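You operate a simulated robot arm through the tools that you are given. There is no shell and no other tool.

The job below is to be done with a simulated robot arm. You get a single attempt, and the scene is never put back.

TASK
Top up the gearbox to its white line from the blue jug.
Fine: lose about a teaspoon at most; jug back where it stood, gearbox flap shut. Set down upright: blue jug. Where these are worked on the way, their far stop is far enough and under half their travel is too little: gearbox flap.

It is judged by the outcome, as a careful person would: the job done as asked, and still so three seconds after it is handed in. It fails if anything else is knocked over, pushed out of place, dropped, spilled or broken.

THE ROBOT
A 6-joint arm with a two-finger parallel gripper, fixed in place. Base frame: the origin is on the floor under the middle of its stand, x ahead of it, y to its left, z up. Readings come in cm, rad, newtons and seconds.
With the tool pointing down near the work surface it reaches from about 34 to 76 cm from the base axis. Its first joint turns from -1.152 to 1.152 rad. Payload 2.45 kg.
The tool frame sits at the grasp point between the pads (the TCP): z along the fingers, y along the line on which they close. The tips reach 2.4 cm beyond it. The gripper opens to 6.8 cm. The fingers are 1.7 cm wide and 1 cm thick; the gripper's body (4 by 7 cm) begins 4.1 cm behind the TCP.
Orientation is that of the tool frame in the base frame, as a unit quaternion [x, y, z, w]. With the fingers straight down and closing along the base's y, the tool's x points along the base's -x, its y along +y and its z along -z.

THE INTERFACE
- The arm moves only by the tool step_arm. Its arguments are lists of equal length, an entry for each row: "rot": the turn, a rotation vector about the base's x, y, z in rad, a list of three; "linear": the shift along the base's x, y, z in mm, a list of three; "claw": the gripper command, from -1 (shut) to 1 (fully open), values between in proportion. In form: {"rot": [[rx, ry, rz], ...], "linear": [[dx, dy, dz], ...], "claw": [claw, ...]}. A call has 1 to 20 rows; each row is the pose to reach, as a shift and turn from the pose commanded when the call began. Rows are played at 5 a second. More than 5 cm and 0.15 rad between two rows, or a gripper value outside its range, and nothing of the call is played. A pose out of reach is approached as far as the arm can. The call stops where the force on the tool passes 90 N (or 10 N more than at its start, if that is more) or the arm is blocked; 0.2 s more then pass. The fingers move at their own pace (about 10.8 cm/s each) and stop on an object; they squeeze with about 32 N. The grip force told is the motor's: it shows also when the fingers shut on nothing. Time passes only in rows, and 0.2 s behind the last, so rows that repeat a pose let the fingers close. The reply holds the time, the measured pose of the TCP, the force on the tool along the base axes, the opening and the grip force, in the units named above and with some noise, with the torque about the TCP (base axes, N m) and any sound that the robot's microphone picked up, and new pictures: "views" is both (left out), scene, wrist or none.
- Cameras (640 x 400 px; columns grow to the right, rows downward): "scene" is fixed at [17.63, 42.65, 145.47]; the picture's right is [-0.63, -0.78, 0.00], its down [-0.52, 0.41, -0.75] and it looks along [0.59, -0.47, -0.66] (base axes); focal length 234 px, centre (320, 200). "wrist" rides on the gripper at [8.4, 1.1, -7.5] in the tool frame; the picture's right is [-0.13, 0.99, 0.00], its down [-0.60, -0.08, -0.79] and it looks along [-0.79, -0.10, 0.61] (tool axes); focal length 251 px, centre (320, 200). There is no depth. A picture from a camera that has moved, and an enlarged one, comes with that camera's place and axes in the base frame and with its lens.
- enlarge(camera, box): a new picture of the part [left, top, right, bottom] of that camera's present view, enlarged. No time passes.
- job_done(): hands the job in; it is judged then, once.

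Nothing tells you positions but the pictures and the camera data. Unless the task says otherwise, let go and move clear before handing in.

The tools are called by a JSON object that holds its "op" and its "data". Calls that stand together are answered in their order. step_arm: Moves the arm, as the interface text tells. Its arguments: {"type":"object","properties":{"rot":{"type":"array","items":{"type":"array","items":{"type":"number"}}},"linear":{"type":"array","items":{"type":"array","items":{"type":"number"}}},"claw":{"type":"array","items":{"type":"number"}},"views":{"type":"string","enum":["both","scene","wrist","none"]}},"required":["rot","linear","claw"]} The other tools are called the same way: enlarge (camera, box) takes an enlarged picture of a part of a camera's view; job_done () hands the job in.

At the start:

```text
t: 0.0
tool_pos: [48.3, 5.31, 128.03]
ee_rot: [0.0, 1.0, 0.0, 0.0]
force: [0.4, 0.1, 0.4]
ft_torque: [-0.01, 0.03, -0.02]
opening: 6.81
grasp_force: 0.1
```

scene: 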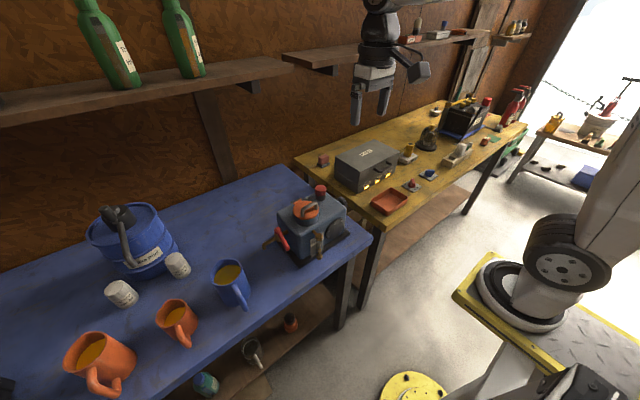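
wrist: 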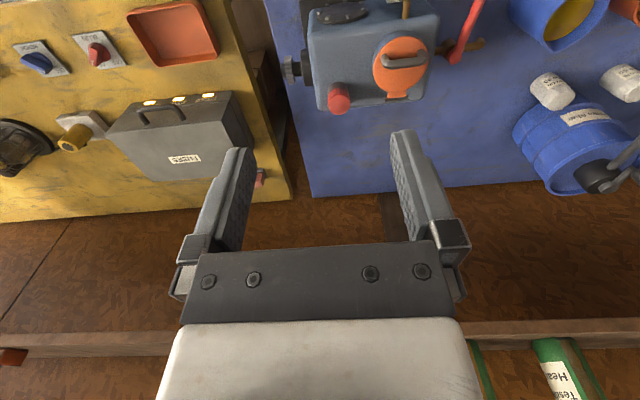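

I see a blue bench with a gearbox (orange flap on top), a blue jug holding oil, two orange jugs, a drum and some white cans. I'll look closer at the gearbox and jug first.

{"op": "enlarge", "data": {"camera": "scene", "box": [240, 160, 400, 280]}}

{"op": "enlarge", "data": {"camera": "scene", "box": [60, 190, 280, 400]}}

{"op": "enlarge", "data": {"camera": "wrist", "box": [270, 0, 640, 210]}}

```text
3.33 times, centred on (320, 220) of scene
camera zoom: at [17.63, 42.65, 145.47], right [-0.63, -0.78, 0.0], down [-0.52, 0.41, -0.75], along [0.59, -0.47, -0.66], focal length 780 px, centre (320, 133)
```

zoom: 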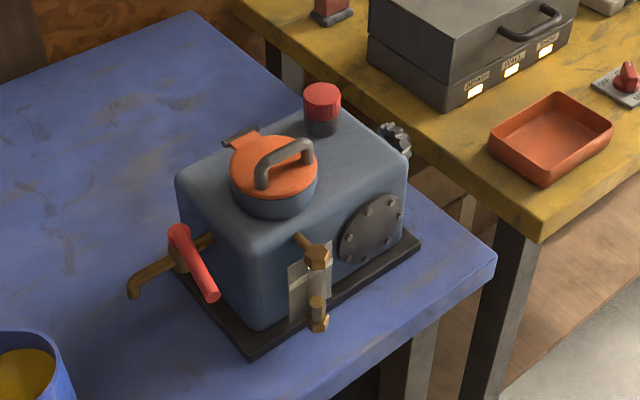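

```text
1.90 times, centred on (170, 295) of scene
camera zoom: at [17.63, 42.65, 145.47], right [-0.63, -0.78, 0.0], down [-0.52, 0.41, -0.75], along [0.59, -0.47, -0.66], focal length 446 px, centre (606, 19)
```

zoom: 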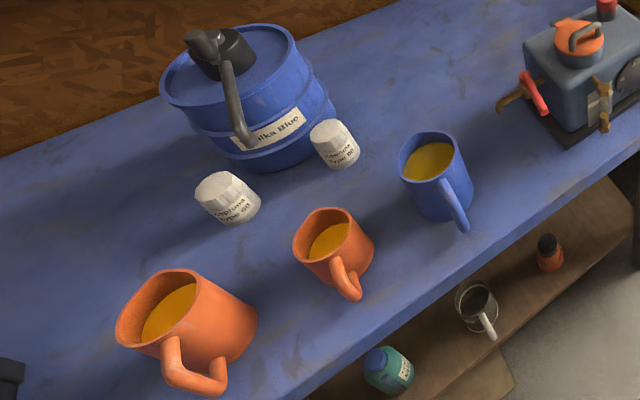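

```text
1.73 times, centred on (455, 105) of wrist
camera zoom: at [39.96, 6.46, 135.62], right [0.13, 0.99, 0.0], down [0.6, -0.08, 0.79], along [0.79, -0.1, -0.61], focal length 435 px, centre (86, 364)
```

zoom: 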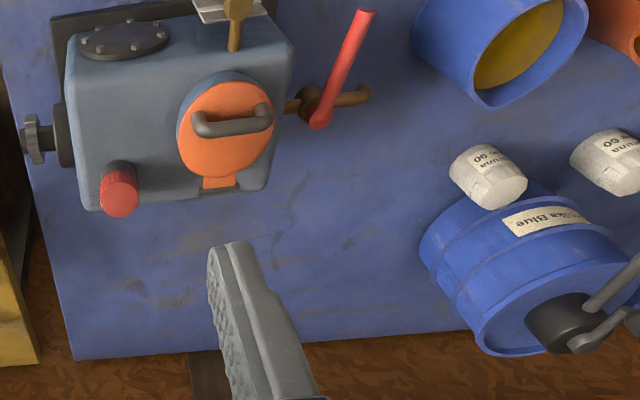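

The gearbox stands near (55, 10) with its flap at about (58, 15.6, 99), hinged on the +x side. The blue jug is near (56, 41) with its handle facing the robot. I'll lower the wrist camera to see the gearbox gauge on its front face.

{"op": "step_arm", "data": {"rot": [[0, 0, 0], [0, 0, 0], [0, 0, 0], [0, 0, 0], [0, 0, 0], [0, 0, 0], [0, 0, 0], [0, 0, 0]], "linear": [[-20, 10, -30], [-40, 20, -60], [-60, 30, -100], [-80, 40, -140], [-100, 47, -180], [-115, 52, -210], [-118, 57, -240], [-118, 57, -240]], "claw": [1, 1, 1, 1, 1, 1, 1, 1]}}

```text
t: 1.8
tool_pos: [36.44, 11.01, 103.96]
ee_rot: [0.0, 1.0, 0.0, 0.0]
force: [-0.1, 0.6, 0.1]
ft_torque: [-0.01, 0.02, 0.01]
opening: 6.79
grasp_force: 0.1
camera wrist: at [28.06, 12.15, 111.54], right [0.13, 0.99, 0.0], down [0.6, -0.08, 0.79], along [0.79, -0.1, -0.61], focal length 251 px, centre (320, 200)
```

scene: 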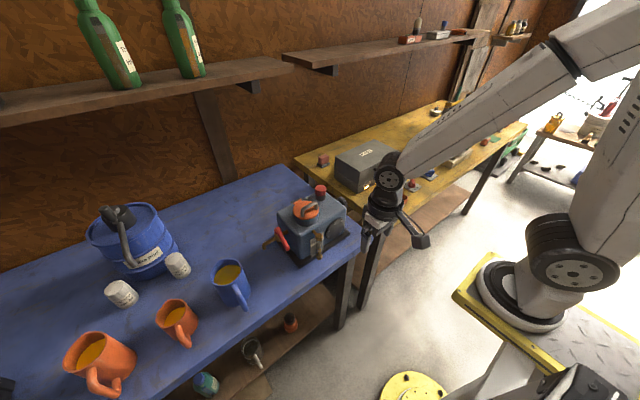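
wrist: 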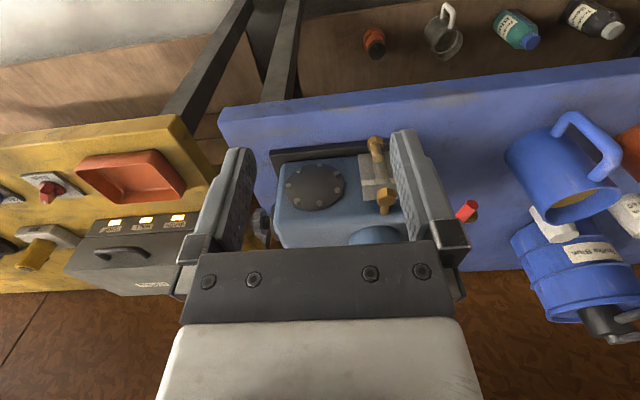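

{"op": "enlarge", "data": {"camera": "wrist", "box": [330, 120, 430, 230]}}

{"op": "enlarge", "data": {"camera": "wrist", "box": [480, 90, 640, 260]}}

{"op": "enlarge", "data": {"camera": "scene", "box": [255, 180, 355, 270]}}

{"op": "enlarge", "data": {"camera": "scene", "box": [190, 240, 280, 320]}}

```text
3.64 times, centred on (380, 175) of wrist
camera zoom: at [28.06, 12.15, 111.54], right [0.13, 0.99, 0.0], down [0.6, -0.08, 0.79], along [0.79, -0.1, -0.61], focal length 914 px, centre (102, 291)
```

zoom: 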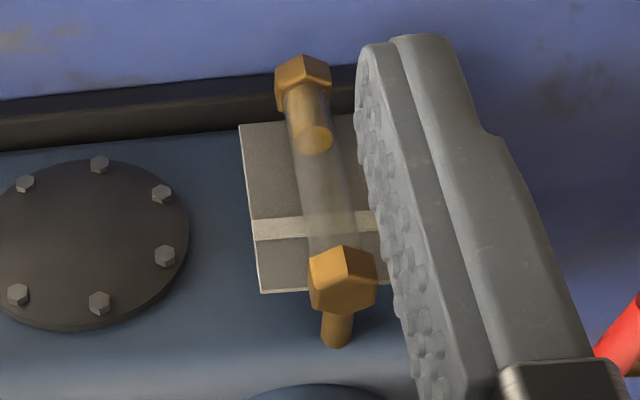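

```text
2.35 times, centred on (560, 175) of wrist
camera zoom: at [28.06, 12.15, 111.54], right [0.13, 0.99, 0.0], down [0.6, -0.08, 0.79], along [0.79, -0.1, -0.61], focal length 592 px, centre (-245, 259)
```

zoom: 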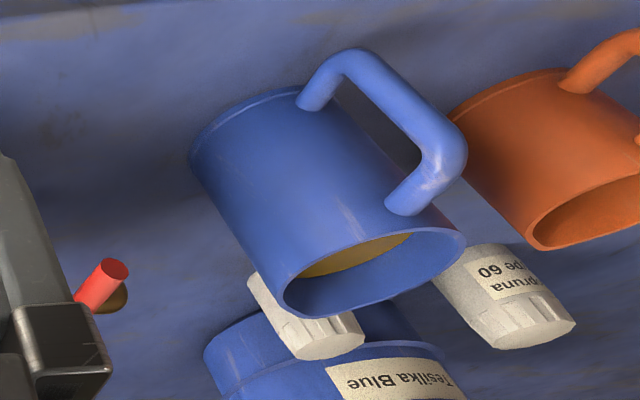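

```text
4.44 times, centred on (305, 225) of scene
camera zoom: at [17.63, 42.65, 145.47], right [-0.63, -0.78, 0.0], down [-0.52, 0.41, -0.75], along [0.59, -0.47, -0.66], focal length 1040 px, centre (387, 89)
```

zoom: 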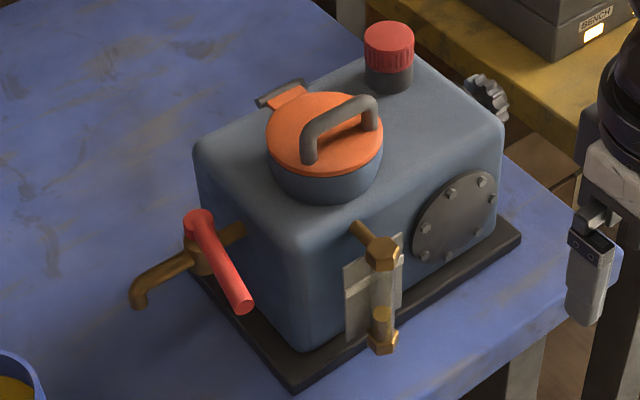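

```text
5.00 times, centred on (235, 280) of scene
camera zoom: at [17.63, 42.65, 145.47], right [-0.63, -0.78, 0.0], down [-0.52, 0.41, -0.75], along [0.59, -0.47, -0.66], focal length 1170 px, centre (745, -200)
```

zoom: 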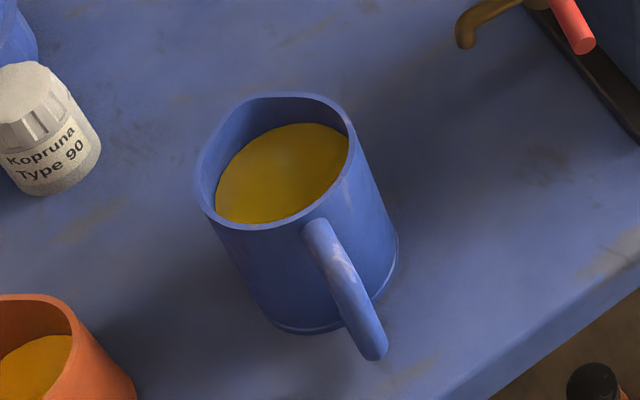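

The gauge shows a low oil level, with the white line near the top of the tube's back plate. I'll move toward the jug to get a clearer look at its rim and handle.

{"op": "step_arm", "data": {"rot": [[0, 0, 0], [0, 0, 0], [0, 0, 0], [0, 0, 0], [0, 0, 0], [0, 0, 0], [0, 0, 0], [0, 0, 0]], "linear": [[0, 40, 20], [0, 80, 40], [0, 120, 60], [0, 160, 80], [0, 200, 90], [0, 240, 90], [0, 270, 90], [0, 270, 90]], "claw": [1, 1, 1, 1, 1, 1, 1, 1]}}

```text
t: 3.6
tool_pos: [36.57, 38.03, 113.06]
ee_rot: [0.0, 1.0, 0.0, 0.0]
force: [-0.9, 0.5, -0.6]
ft_torque: [0.0, -0.01, -0.03]
opening: 6.78
grasp_force: 0.1
camera wrist: at [28.21, 39.2, 120.6], right [0.13, 0.99, 0.0], down [0.6, -0.08, 0.79], along [0.79, -0.1, -0.61], focal length 251 px, centre (320, 200)
```

scene: 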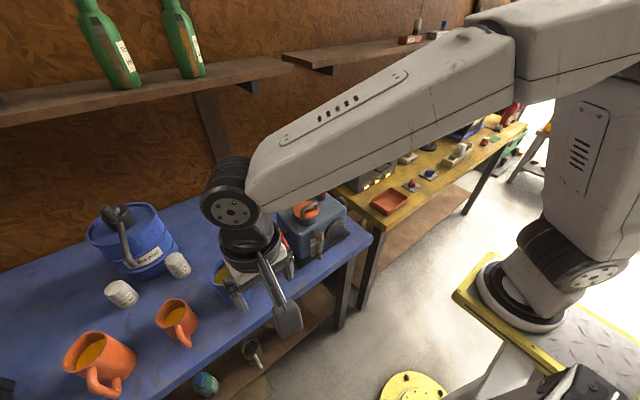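
wrist: 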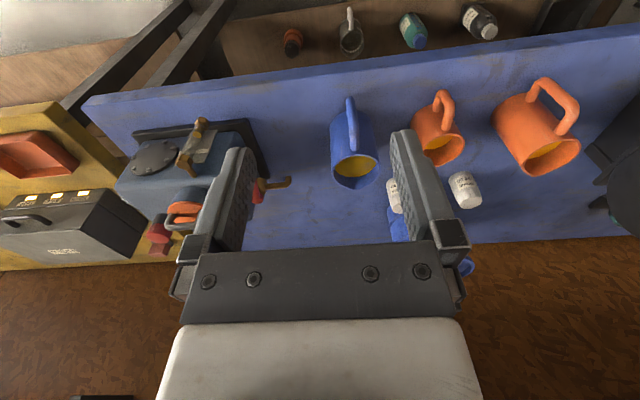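

{"op": "enlarge", "data": {"camera": "wrist", "box": [300, 80, 410, 210]}}

{"op": "enlarge", "data": {"camera": "wrist", "box": [110, 100, 270, 260]}}

```text
3.08 times, centred on (355, 145) of wrist
camera zoom: at [28.21, 39.2, 120.6], right [0.13, 0.99, 0.0], down [0.6, -0.08, 0.79], along [0.79, -0.1, -0.61], focal length 774 px, centre (212, 369)
```

zoom: 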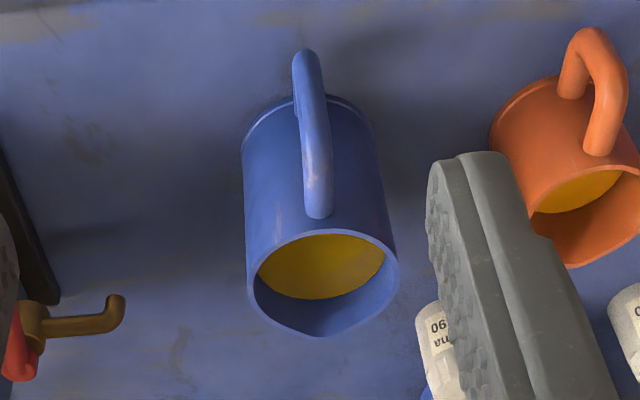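

```text
2.50 times, centred on (190, 180) of wrist
camera zoom: at [28.21, 39.2, 120.6], right [0.13, 0.99, 0.0], down [0.6, -0.08, 0.79], along [0.79, -0.1, -0.61], focal length 629 px, centre (645, 250)
```

zoom: 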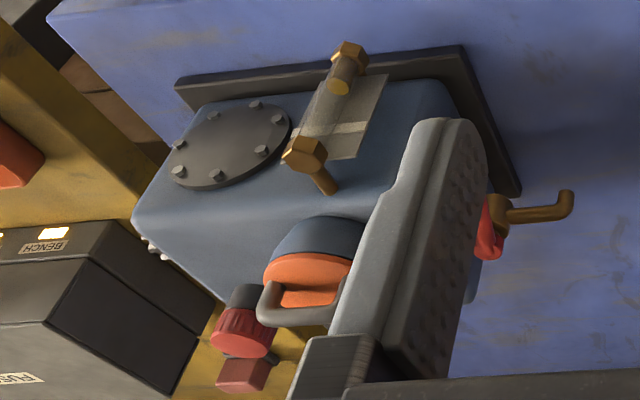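

The jug has a spout on its +x side and its handle faces −x. Its centre is near (57, 41) and its rim is at about z 93.7. Next I'll pitch the tool forward near the gearbox flap to check its handle before hooking it open.

{"op": "step_arm", "data": {"rot": [[0, 0, 0], [0, -0.12, 0], [0, -0.25, 0], [0, -0.38, 0], [0, -0.51, 0], [0, -0.64, 0], [0, -0.77, 0], [0, -0.785, 0], [0, -0.785, 0]], "linear": [[10, -30, 10], [20, -65, 10], [30, -100, 10], [40, -135, 10], [50, -170, 5], [60, -200, -10], [70, -220, -25], [84, -224, -30], [84, -224, -30]], "claw": [1, 1, 1, 1, 1, 1, 1, 1, 1]}}

```text
t: 5.6
tool_pos: [44.9, 15.69, 110.05]
ee_rot: [-0.001, 0.924, 0.001, 0.382]
force: [0.2, 0.1, 1.2]
ft_torque: [0.03, -0.01, 0.02]
opening: 6.8
grasp_force: 0.0
camera wrist: at [33.79, 16.74, 109.45], right [0.09, 0.99, 0.09], down [-0.13, -0.08, 0.99], along [0.99, -0.1, 0.12], focal length 251 px, centre (320, 200)
```

scene: 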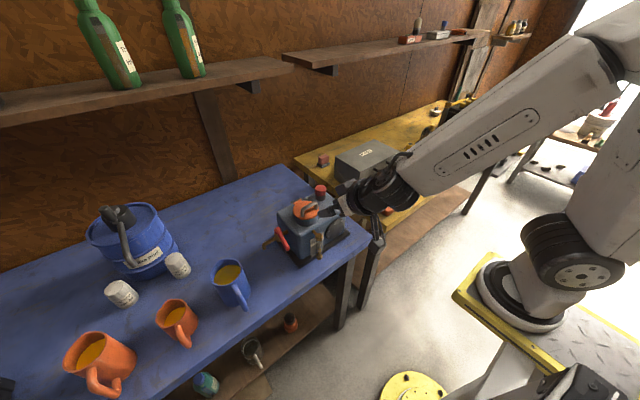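
wrist: 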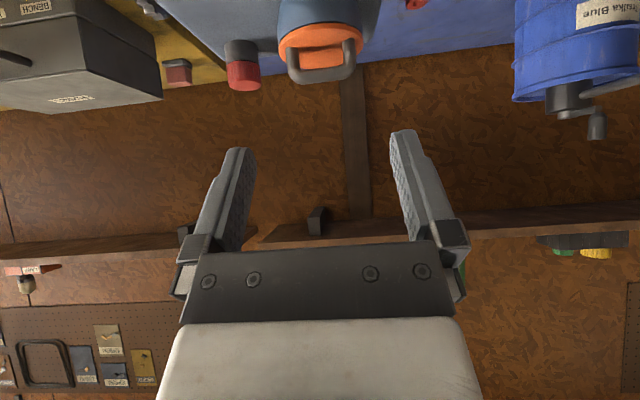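

{"op": "enlarge", "data": {"camera": "wrist", "box": [220, 0, 420, 110]}}

{"op": "enlarge", "data": {"camera": "scene", "box": [260, 170, 400, 270]}}

```text
3.20 times, centred on (320, 55) of wrist
camera zoom: at [33.79, 16.74, 109.45], right [0.09, 0.99, 0.09], down [-0.13, -0.08, 0.99], along [0.99, -0.1, 0.12], focal length 805 px, centre (320, 664)
```

zoom: 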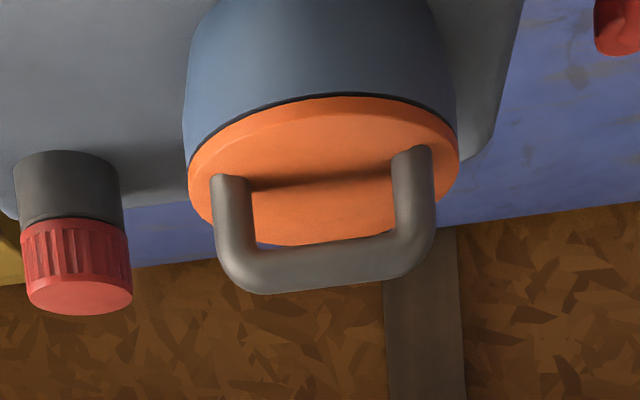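

```text
4.00 times, centred on (330, 220) of scene
camera zoom: at [17.63, 42.65, 145.47], right [-0.63, -0.78, 0.0], down [-0.52, 0.41, -0.75], along [0.59, -0.47, -0.66], focal length 936 px, centre (280, 120)
```

zoom: 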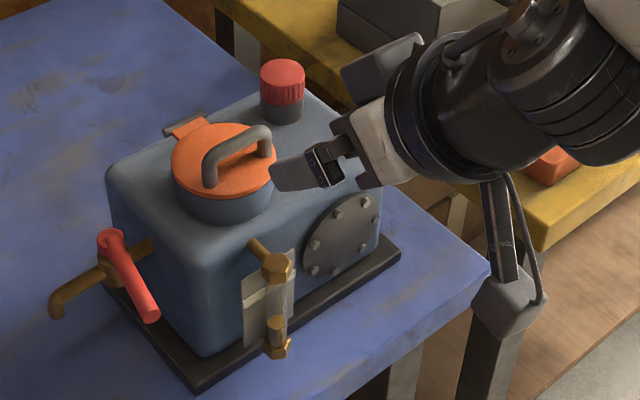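

I have a clear view of the flap. Its handle bar runs along y at about (56.1, 15.6, 101.9) and is about 5.8 cm wide. I'll approach at a 45° pitch and pinch the handle ends between the open fingers.

{"op": "step_arm", "data": {"rot": [[0, 0, 0], [0, 0, 0], [0, 0, 0], [0, 0, 0], [0, 0, 0]], "linear": [[20, 0, -3], [37, 0, -6], [60, 0, -29], [80, 0, -49], [80, 0, -49]], "claw": [1, 1, 1, 1, 1]}}

{"op": "enlarge", "data": {"camera": "scene", "box": [260, 170, 380, 250]}}

{"op": "enlarge", "data": {"camera": "wrist", "box": [160, 0, 480, 200]}}

```text
t: 6.8
tool_pos: [52.9, 15.33, 105.17]
ee_rot: [0.0, 0.924, 0.0, 0.382]
force: [0.0, 0.0, -0.4]
ft_torque: [0.03, 0.01, 0.0]
opening: 6.78
grasp_force: 0.0
camera wrist: at [41.73, 16.64, 104.57], right [0.09, 0.99, 0.09], down [-0.13, -0.08, 0.99], along [0.99, -0.1, 0.13], focal length 251 px, centre (320, 200)
```

scene: 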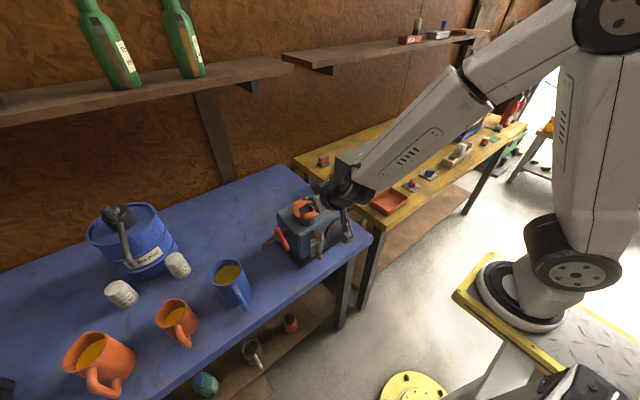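
wrist: 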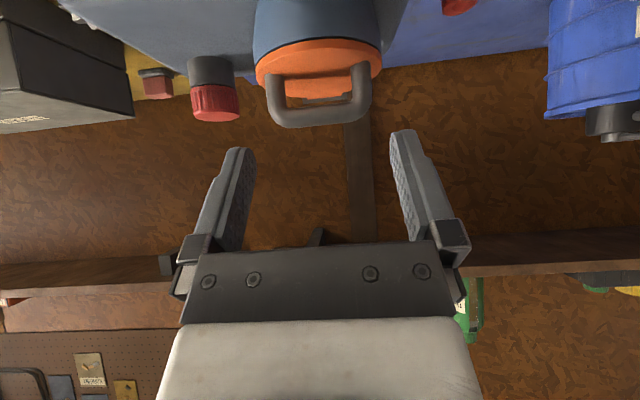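

```text
5.00 times, centred on (320, 210) of scene
camera zoom: at [17.63, 42.65, 145.47], right [-0.63, -0.78, 0.0], down [-0.52, 0.41, -0.75], along [0.59, -0.47, -0.66], focal length 1170 px, centre (320, 150)
```

zoom: 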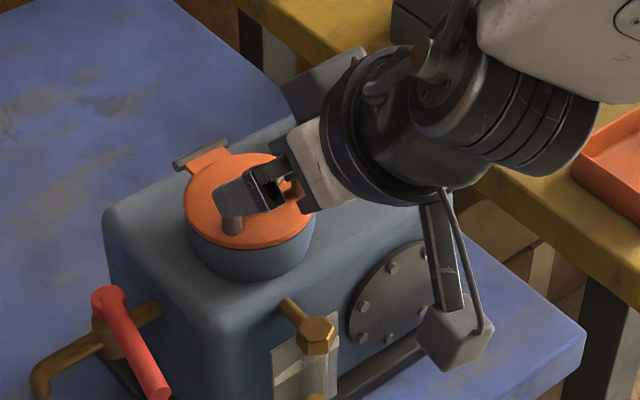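

```text
2.00 times, centred on (320, 100) of wrist
camera zoom: at [41.73, 16.64, 104.57], right [0.09, 0.99, 0.09], down [-0.13, -0.08, 0.99], along [0.99, -0.1, 0.13], focal length 503 px, centre (320, 400)
```

zoom: 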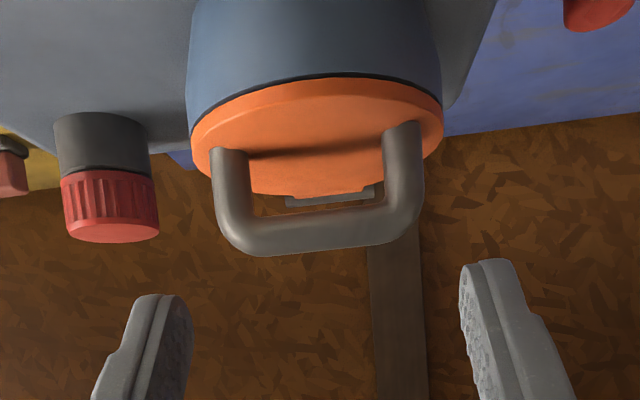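

The handle is confirmed at (56.0, 15.6, 101.85). I'll move in along the tool axis and close gently on the handle ends.

{"op": "step_arm", "data": {"rot": [[0, 0, 0], [0, 0, 0], [0, 0, 0], [0, 0, 0]], "linear": [[10, 0, -11], [20, 0, -22], [27, 0, -29.5], [27, 0, -29.5]], "claw": [1, 1, 1, 1]}}

{"op": "enlarge", "data": {"camera": "wrist", "box": [160, 0, 480, 200]}}

{"op": "enlarge", "data": {"camera": "scene", "box": [260, 170, 380, 250]}}

```text
t: 7.8
tool_pos: [55.5, 15.68, 102.13]
ee_rot: [0.0, 0.924, 0.0, 0.383]
force: [0.6, -0.2, -0.3]
ft_torque: [0.0, -0.03, -0.01]
opening: 6.81
grasp_force: 0.2
camera wrist: at [44.37, 16.77, 101.58], right [0.09, 0.99, 0.09], down [-0.13, -0.08, 0.99], along [0.99, -0.1, 0.13], focal length 251 px, centre (320, 200)
```

scene: 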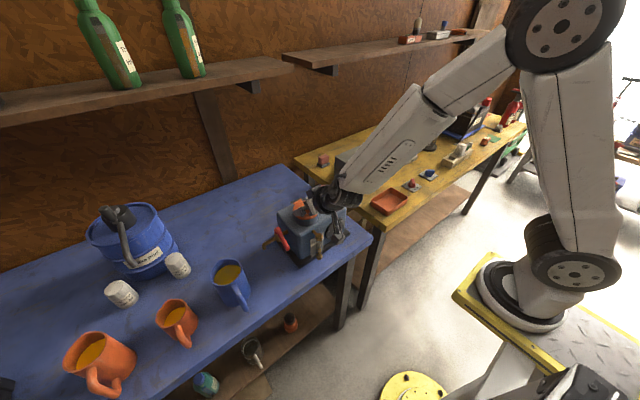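
wrist: 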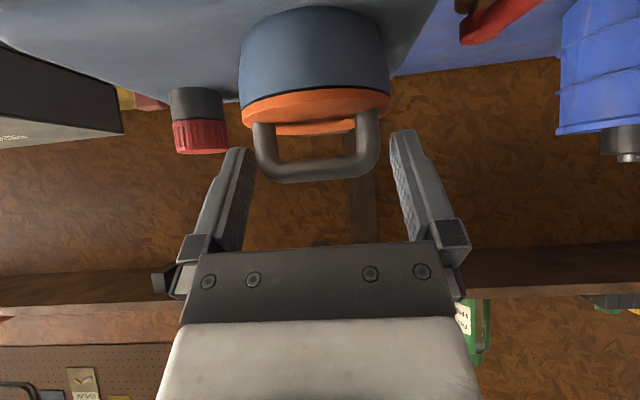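

```text
2.00 times, centred on (320, 100) of wrist
camera zoom: at [44.37, 16.77, 101.58], right [0.09, 0.99, 0.09], down [-0.13, -0.08, 0.99], along [0.99, -0.1, 0.13], focal length 503 px, centre (320, 400)
```

zoom: 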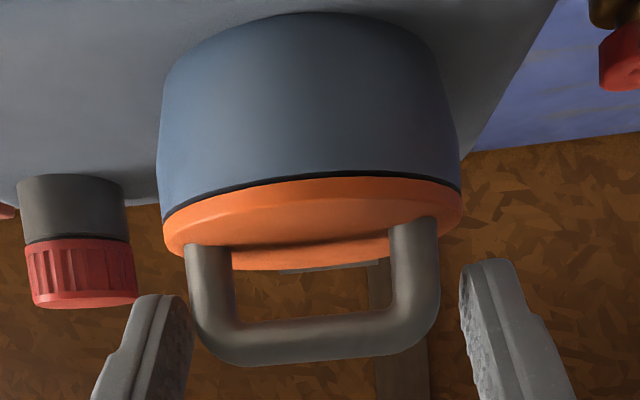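

```text
5.00 times, centred on (320, 210) of scene
camera zoom: at [17.63, 42.65, 145.47], right [-0.63, -0.78, 0.0], down [-0.52, 0.41, -0.75], along [0.59, -0.47, -0.66], focal length 1170 px, centre (320, 150)
```

zoom: 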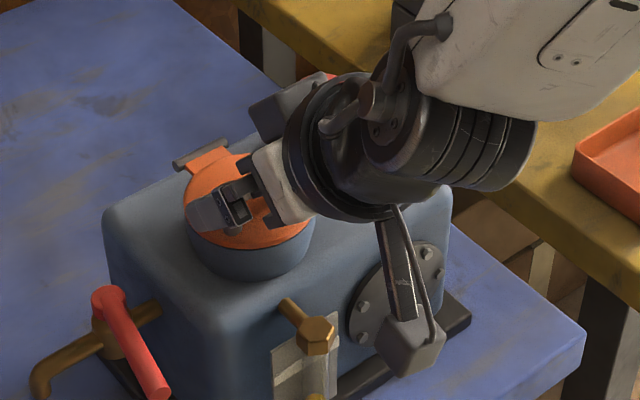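

The handle sits between the fingers with clearance on both sides. I'll shift about 1 mm and close.

{"op": "step_arm", "data": {"rot": [[0, 0, 0], [0, 0, 0], [0, 0, 0], [0, 0, 0]], "linear": [[0, -1.2, 0], [0, -1.2, 0], [0, -1.2, 0], [0, -1.2, 0]], "claw": [1, 0.75, 0.65, 0.6]}}

```text
t: 8.8
tool_pos: [55.53, 15.51, 102.14]
ee_rot: [0.0, 0.924, 0.0, 0.383]
force: [1.9, 3.0, -0.9]
ft_torque: [0.09, 0.04, 0.13]
opening: 5.85
grasp_force: 45.0
camera wrist: at [44.39, 16.67, 101.57], right [0.09, 0.99, 0.09], down [-0.13, -0.08, 0.99], along [0.99, -0.1, 0.12], focal length 251 px, centre (320, 200)
```

scene: 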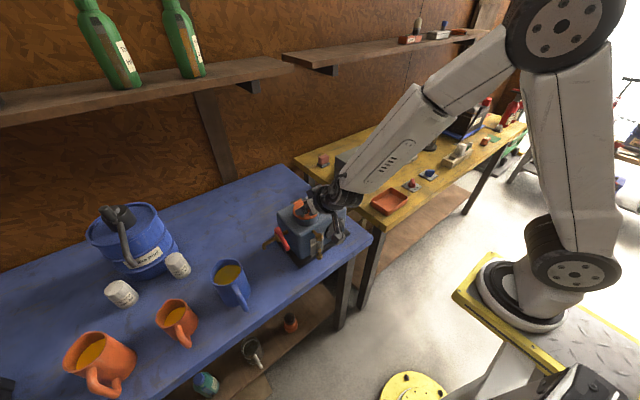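
wrist: 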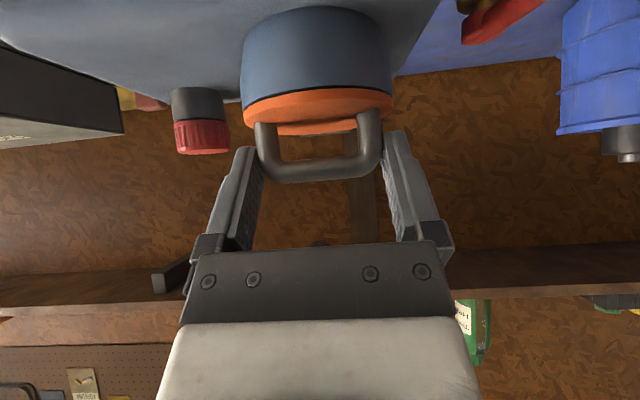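

The gripper is holding the handle (opening 5.85). I'll swing the flap up along its arc about the hinge at roughly (62.5, 99.2), starting with the first 40°.

{"op": "step_arm", "data": {"rot": [[0, 0.052, 0], [0, 0.105, 0], [0, 0.157, 0], [0, 0.209, 0], [0, 0.262, 0], [0, 0.314, 0], [0, 0.367, 0], [0, 0.419, 0]], "linear": [[3, 0, 5.7], [6, 0, 11.3], [9.9, 0, 16.6], [13.9, 0, 21.5], [18.5, 0, 26], [23.4, 0, 30.1], [28.7, 0, 33.7], [34.3, 0, 36.9]], "claw": [0.6, 0.6, 0.6, 0.6, 0.6, 0.6, 0.6, 0.6]}}

{"op": "enlarge", "data": {"camera": "scene", "box": [260, 150, 400, 250]}}

```text
t: 10.6
tool_pos: [59.02, 15.4, 105.95]
ee_rot: [0.001, 0.983, 0.0, 0.182]
force: [-0.2, 4.6, 0.5]
ft_torque: [-0.02, 0.07, -0.05]
opening: 5.88
grasp_force: 14.7
camera wrist: at [48.56, 16.67, 109.95], right [0.12, 0.99, 0.05], down [0.28, -0.08, 0.96], along [0.95, -0.1, -0.29], focal length 251 px, centre (320, 200)
```

scene: 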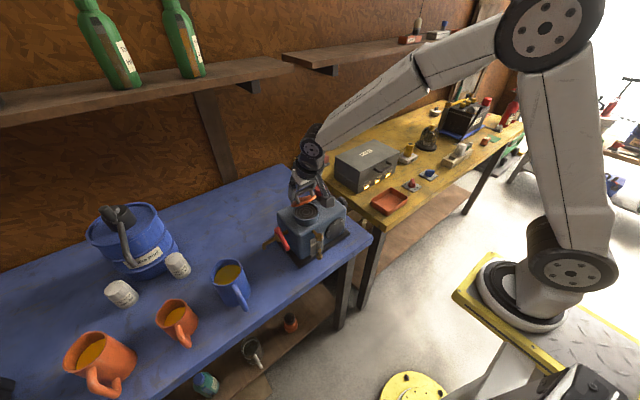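
wrist: 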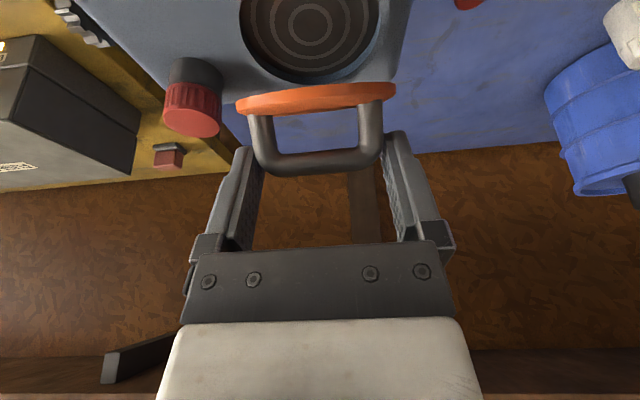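

```text
4.00 times, centred on (330, 200) of scene
camera zoom: at [17.62, 42.67, 145.47], right [-0.63, -0.78, 0.0], down [-0.52, 0.41, -0.75], along [0.59, -0.47, -0.66], focal length 936 px, centre (280, 200)
```

zoom: 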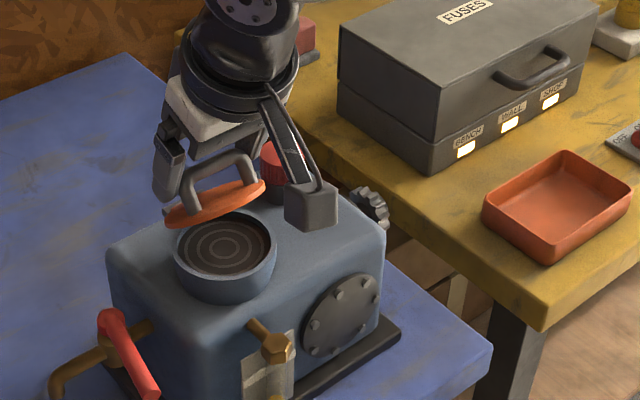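

The flap is swinging up smoothly with low force, and the filler cup underneath is now visible. I'll continue toward 90°.

{"op": "step_arm", "data": {"rot": [[0, 0.052, 0], [0, 0.105, 0], [0, 0.157, 0], [0, 0.209, 0], [0, 0.262, 0], [0, 0.314, 0], [0, 0.367, 0], [0, 0.419, 0], [0, 0.471, 0], [0, 0.524, 0]], "linear": [[5.7, 0, 2.7], [11.7, 0, 4.9], [18, 0, 6.7], [24.3, 0, 7.7], [30.7, 0, 8.4], [37.1, 0, 8.4], [43.5, 0, 7.9], [49.8, 0, 6.9], [56.1, 0, 5.3], [62.1, 0, 3.2]], "claw": [0.6, 0.6, 0.6, 0.6, 0.6, 0.6, 0.6, 0.6, 0.6, 0.6]}}

{"op": "enlarge", "data": {"camera": "scene", "box": [260, 150, 400, 250]}}

```text
t: 12.8
tool_pos: [65.29, 15.4, 106.48]
ee_rot: [0.001, 0.997, 0.001, -0.078]
force: [-11.1, 5.8, 23.4]
ft_torque: [-0.13, 1.32, -0.09]
opening: 5.86
grasp_force: 45.1
camera wrist: at [58.15, 16.66, 115.19], right [0.13, 0.99, -0.02], down [0.72, -0.08, 0.69], along [0.68, -0.1, -0.72], focal length 251 px, centre (320, 200)
```

scene: 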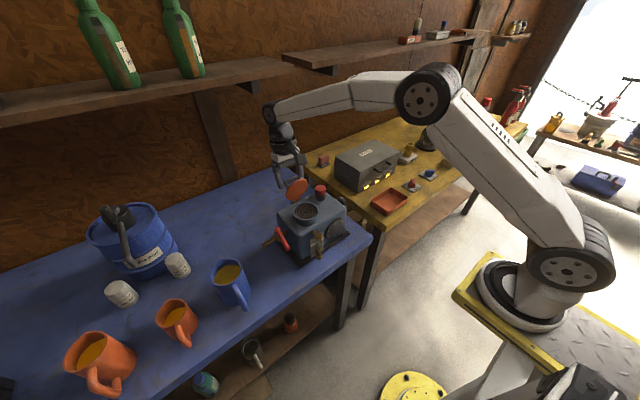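
wrist: 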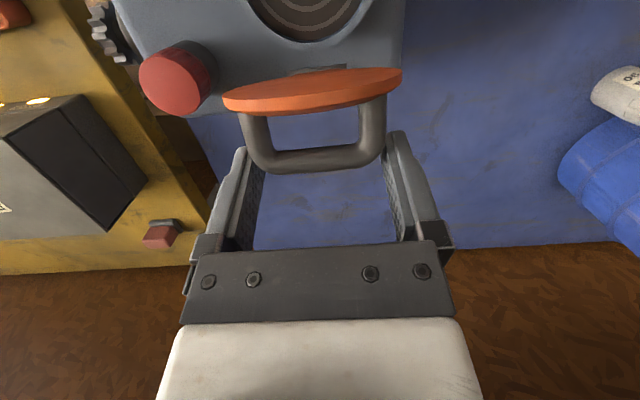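

```text
4.00 times, centred on (330, 200) of scene
camera zoom: at [17.55, 42.66, 145.48], right [-0.63, -0.78, 0.0], down [-0.52, 0.41, -0.75], along [0.59, -0.47, -0.66], focal length 936 px, centre (280, 200)
```

zoom: 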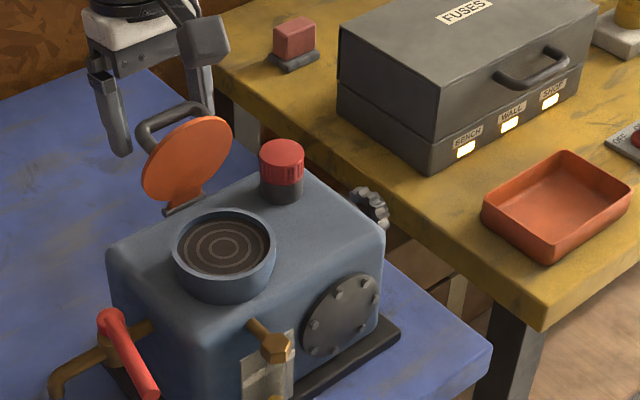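

The flap now looks about upright, with moderate resistance that could mean it's near its stop. I'll push a few millimetres further and compare motion with force.

{"op": "step_arm", "data": {"rot": [[0, 0, 0], [0, 0.03, 0], [0, 0.06, 0], [0, 0.09, 0]], "linear": [[1.5, 0, 1.5], [5, 0, 1], [9, 0, -0.5], [12, 0, -2]], "claw": [0.6, 0.6, 0.6, 0.6]}}

{"op": "enlarge", "data": {"camera": "scene", "box": [260, 150, 400, 250]}}

```text
t: 13.8
tool_pos: [66.48, 15.47, 106.08]
ee_rot: [0.0, 0.992, 0.0, -0.123]
force: [-10.4, 6.1, 9.7]
ft_torque: [-0.23, 1.02, 0.05]
opening: 5.88
grasp_force: 44.5
camera wrist: at [60.2, 16.67, 115.35], right [0.12, 0.99, -0.03], down [0.78, -0.08, 0.62], along [0.61, -0.1, -0.78], focal length 251 px, centre (320, 200)
```

scene: 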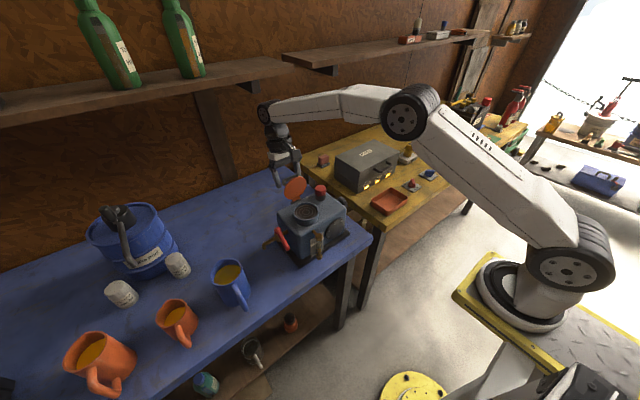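
wrist: 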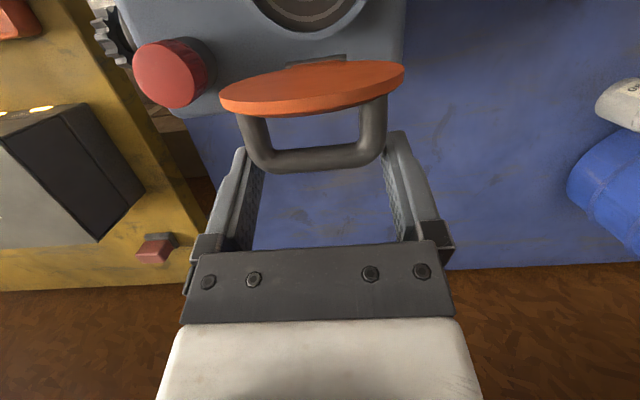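

```text
4.00 times, centred on (330, 200) of scene
camera zoom: at [17.58, 42.67, 145.48], right [-0.63, -0.78, 0.0], down [-0.52, 0.41, -0.75], along [0.59, -0.47, -0.66], focal length 936 px, centre (280, 200)
```

zoom: 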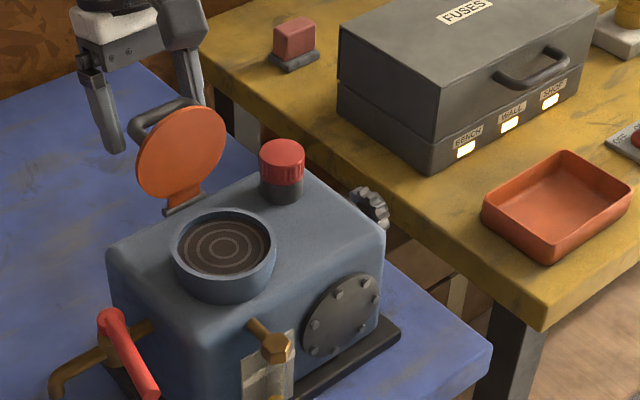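

The flap is still moving and is now about 94° open. I'll continue gently toward the far stop, watching for a rise in force.

{"op": "step_arm", "data": {"rot": [[0, 0.05, 0], [0, 0.1, 0], [0, 0.15, 0], [0, 0.2, 0], [0, 0.25, 0], [0, 0.3, 0]], "linear": [[3.5, 0, -1.8], [6.8, 0, -3.8], [10, 0, -6], [13.1, 0, -8.4], [16, 0, -11.2], [18.9, 0, -13.8]], "claw": [0.6, 0.6, 0.6, 0.6, 0.6, 0.6]}}

{"op": "enlarge", "data": {"camera": "scene", "box": [260, 150, 400, 250]}}

```text
t: 15.2
tool_pos: [65.63, 15.1, 104.28]
ee_rot: [-0.002, 0.962, 0.0, -0.272]
force: [4.0, 20.1, 2.4]
ft_torque: [-0.17, -0.16, -0.14]
opening: 6.79
grasp_force: 8.4
out of reach, approached as far as the arm can: row 5, 6
camera wrist: at [62.5, 16.2, 115.11], right [0.11, 0.99, -0.07], down [0.93, -0.08, 0.36], along [0.35, -0.1, -0.93], focal length 251 px, centre (320, 200)
```

scene: 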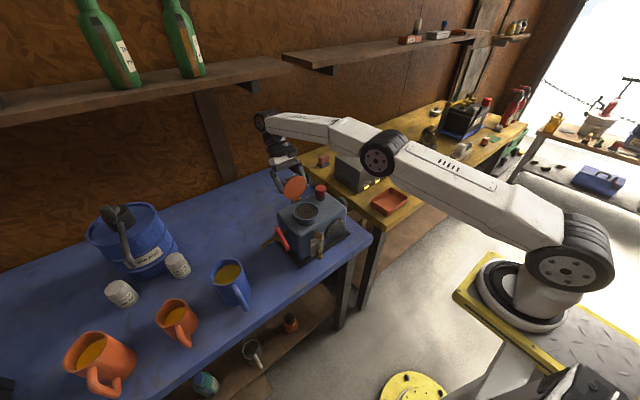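
wrist: 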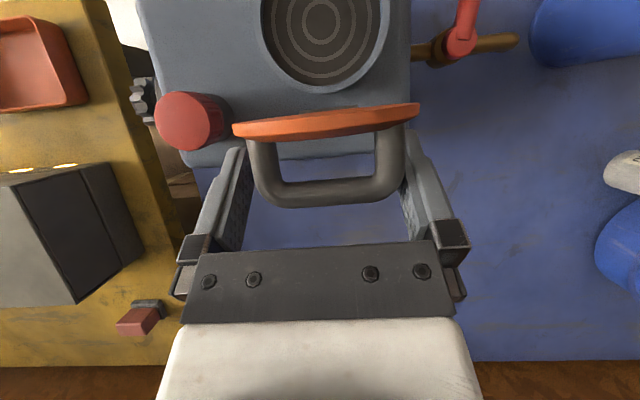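

```text
4.00 times, centred on (330, 200) of scene
camera zoom: at [17.63, 42.72, 145.45], right [-0.63, -0.78, 0.0], down [-0.52, 0.41, -0.75], along [0.59, -0.47, -0.66], focal length 936 px, centre (280, 200)
```

zoom: 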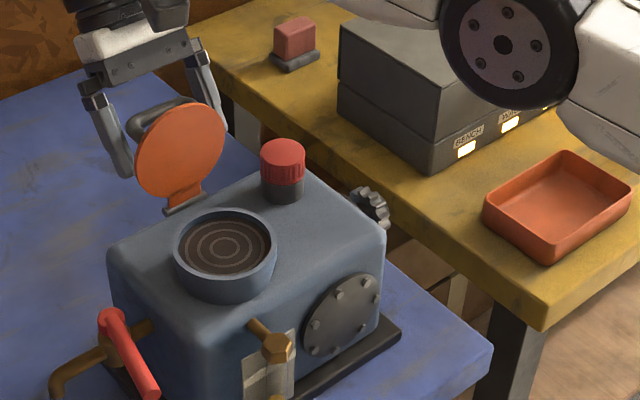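

The arm hit its reach limit and the fingers got pushed wider, while the flap stayed at its stop past vertical. I'll open the gripper fully and check the state before retreating.

{"op": "step_arm", "data": {"rot": [[0, 0, 0], [0, 0, 0], [0, 0, 0]], "linear": [[0, 0, 0], [0, 0, 0], [0, 0, 0]], "claw": [1, 1, 1]}}

{"op": "enlarge", "data": {"camera": "wrist", "box": [160, 60, 480, 260]}}

{"op": "enlarge", "data": {"camera": "scene", "box": [260, 150, 340, 210]}}

```text
t: 16.0
tool_pos: [65.68, 14.9, 104.32]
ee_rot: [-0.001, 0.962, 0.0, -0.272]
force: [-4.0, 20.0, -4.2]
ft_torque: [-0.41, 0.06, 0.13]
opening: 6.83
grasp_force: 0.0
camera wrist: at [62.49, 16.2, 115.12], right [0.11, 0.99, -0.07], down [0.93, -0.08, 0.36], along [0.35, -0.1, -0.93], focal length 251 px, centre (320, 200)
```

scene: 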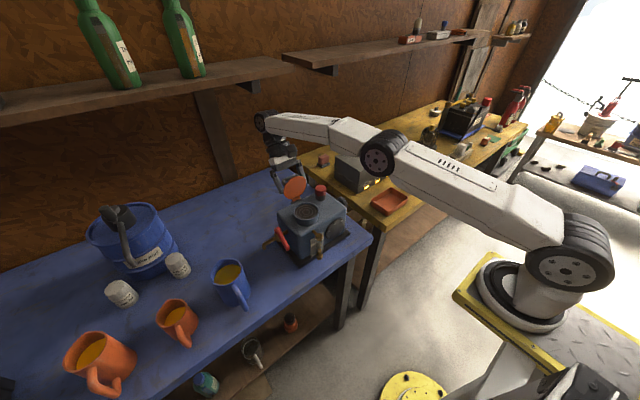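
wrist: 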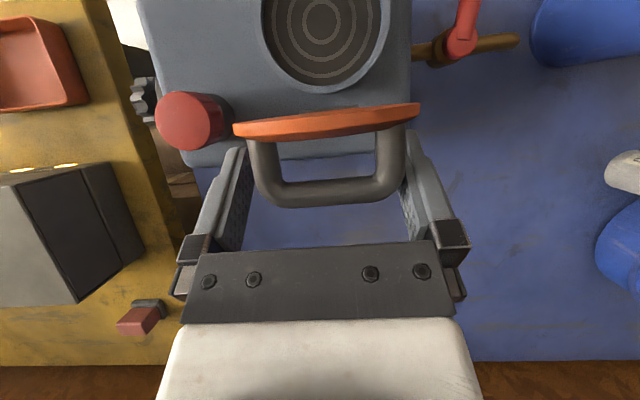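

```text
2.00 times, centred on (320, 160) of wrist
camera zoom: at [62.49, 16.2, 115.12], right [0.11, 0.99, -0.07], down [0.93, -0.08, 0.36], along [0.35, -0.1, -0.93], focal length 503 px, centre (320, 280)
```

zoom: 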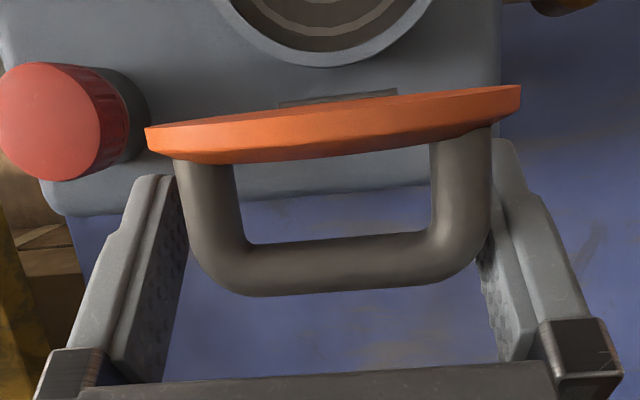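

```text
6.67 times, centred on (300, 180) of scene
camera zoom: at [17.63, 42.72, 145.45], right [-0.63, -0.78, 0.0], down [-0.52, 0.41, -0.75], along [0.59, -0.47, -0.66], focal length 1560 px, centre (453, 333)
```

zoom: 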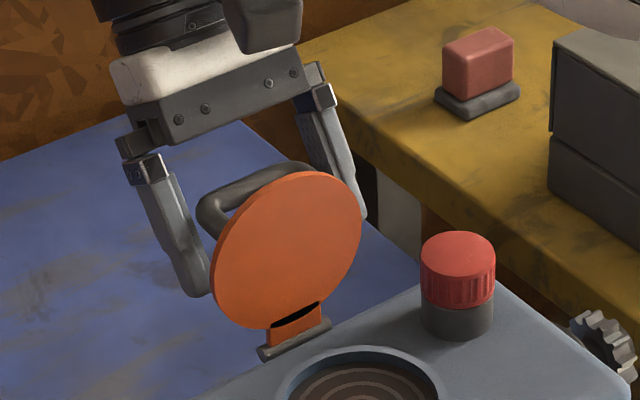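

The flap rests open past vertical on its own, and the fingers are open but tilted too far back. I'll rotate the tool back a little and check how the pose responds.

{"op": "step_arm", "data": {"rot": [[0, -0.06, 0], [0, -0.12, 0], [0, -0.18, 0]], "linear": [[0, 2, 0], [0, 4, 0], [0, 4, 0]], "claw": [1, 1, 1]}}

{"op": "enlarge", "data": {"camera": "scene", "box": [260, 150, 340, 210]}}

{"op": "enlarge", "data": {"camera": "wrist", "box": [160, 60, 480, 260]}}

```text
t: 16.8
tool_pos: [65.84, 15.09, 104.58]
ee_rot: [0.0, 0.983, 0.0, -0.181]
force: [-0.1, 2.8, 1.4]
ft_torque: [-0.01, 0.05, -0.01]
opening: 6.8
grasp_force: 0.0
camera wrist: at [60.66, 16.24, 114.51], right [0.12, 0.99, -0.05], down [0.85, -0.08, 0.52], along [0.52, -0.1, -0.85], focal length 251 px, centre (320, 200)
```

scene: 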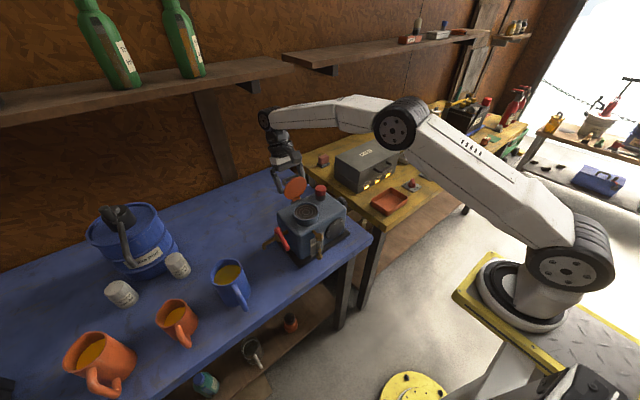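
wrist: 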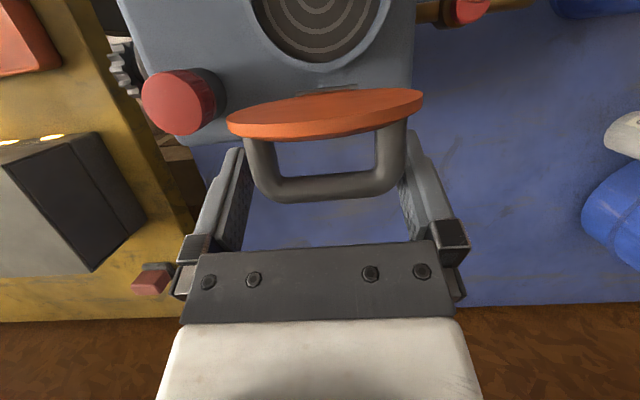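

```text
6.67 times, centred on (300, 180) of scene
camera zoom: at [17.63, 42.66, 145.47], right [-0.63, -0.78, 0.0], down [-0.52, 0.41, -0.75], along [0.59, -0.47, -0.66], focal length 1560 px, centre (453, 333)
```

zoom: 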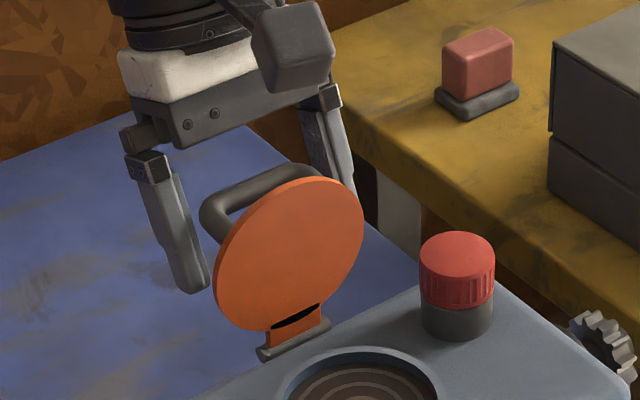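

```text
2.00 times, centred on (320, 160) of wrist
camera zoom: at [60.66, 16.24, 114.51], right [0.12, 0.99, -0.05], down [0.85, -0.08, 0.52], along [0.52, -0.1, -0.85], focal length 503 px, centre (320, 280)
```

zoom: 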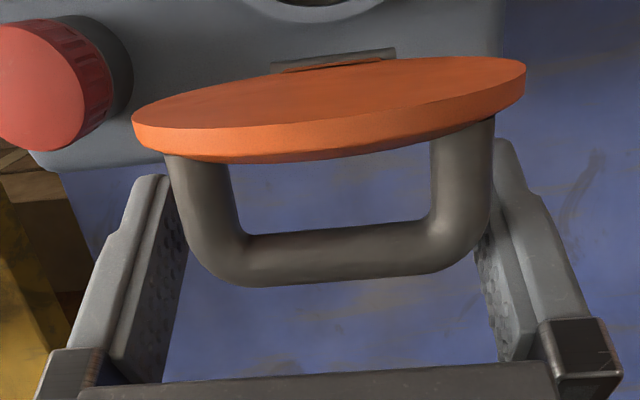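

The force has dropped and the flap is standing open on its own. I'll centre the fingers in y and back away upward from the handle.

{"op": "step_arm", "data": {"rot": [[0, -0.02, 0], [0, -0.05, 0], [0, -0.1, 0], [0, -0.15, 0], [0, -0.2, 0], [0, -0.25, 0]], "linear": [[2, 4, 3], [4, 4, 10], [5, 4, 22], [5, 4, 38], [5, 4, 56], [0, 4, 75]], "claw": [1, 1, 1, 1, 1, 1]}}

{"op": "enlarge", "data": {"camera": "scene", "box": [260, 150, 340, 210]}}

```text
t: 18.2
tool_pos: [65.74, 15.55, 111.93]
ee_rot: [0.0, 0.998, 0.001, -0.059]
force: [-0.3, 0.5, -0.3]
ft_torque: [-0.02, -0.02, -0.01]
opening: 6.82
grasp_force: 0.1
camera wrist: at [58.28, 16.77, 120.38], right [0.13, 0.99, -0.02], down [0.69, -0.08, 0.72], along [0.71, -0.1, -0.7], focal length 251 px, centre (320, 200)
```

scene: 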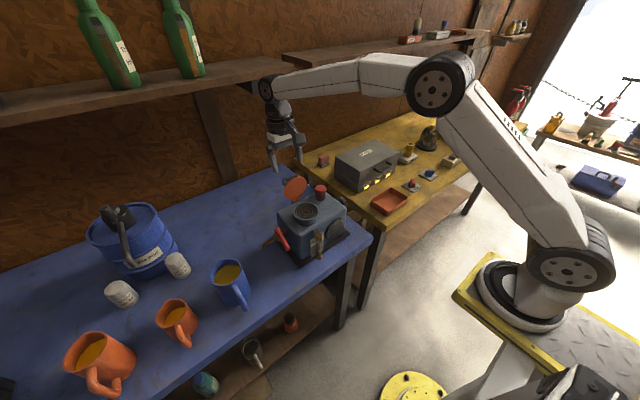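
wrist: 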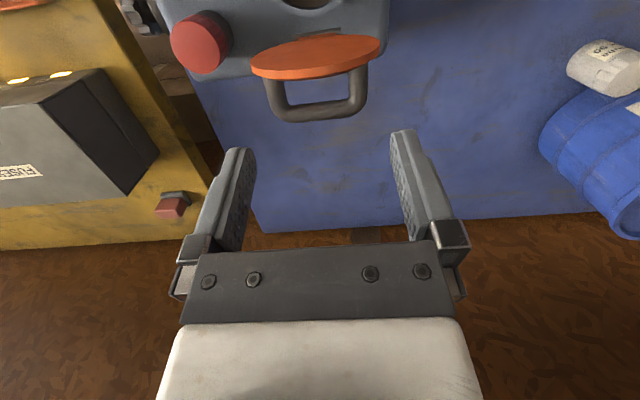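

```text
6.67 times, centred on (300, 180) of scene
camera zoom: at [17.63, 42.65, 145.47], right [-0.63, -0.78, 0.0], down [-0.52, 0.41, -0.75], along [0.59, -0.47, -0.66], focal length 1560 px, centre (453, 333)
```

zoom: 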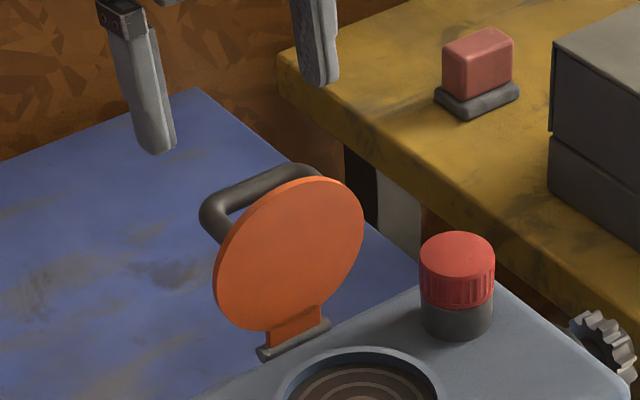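

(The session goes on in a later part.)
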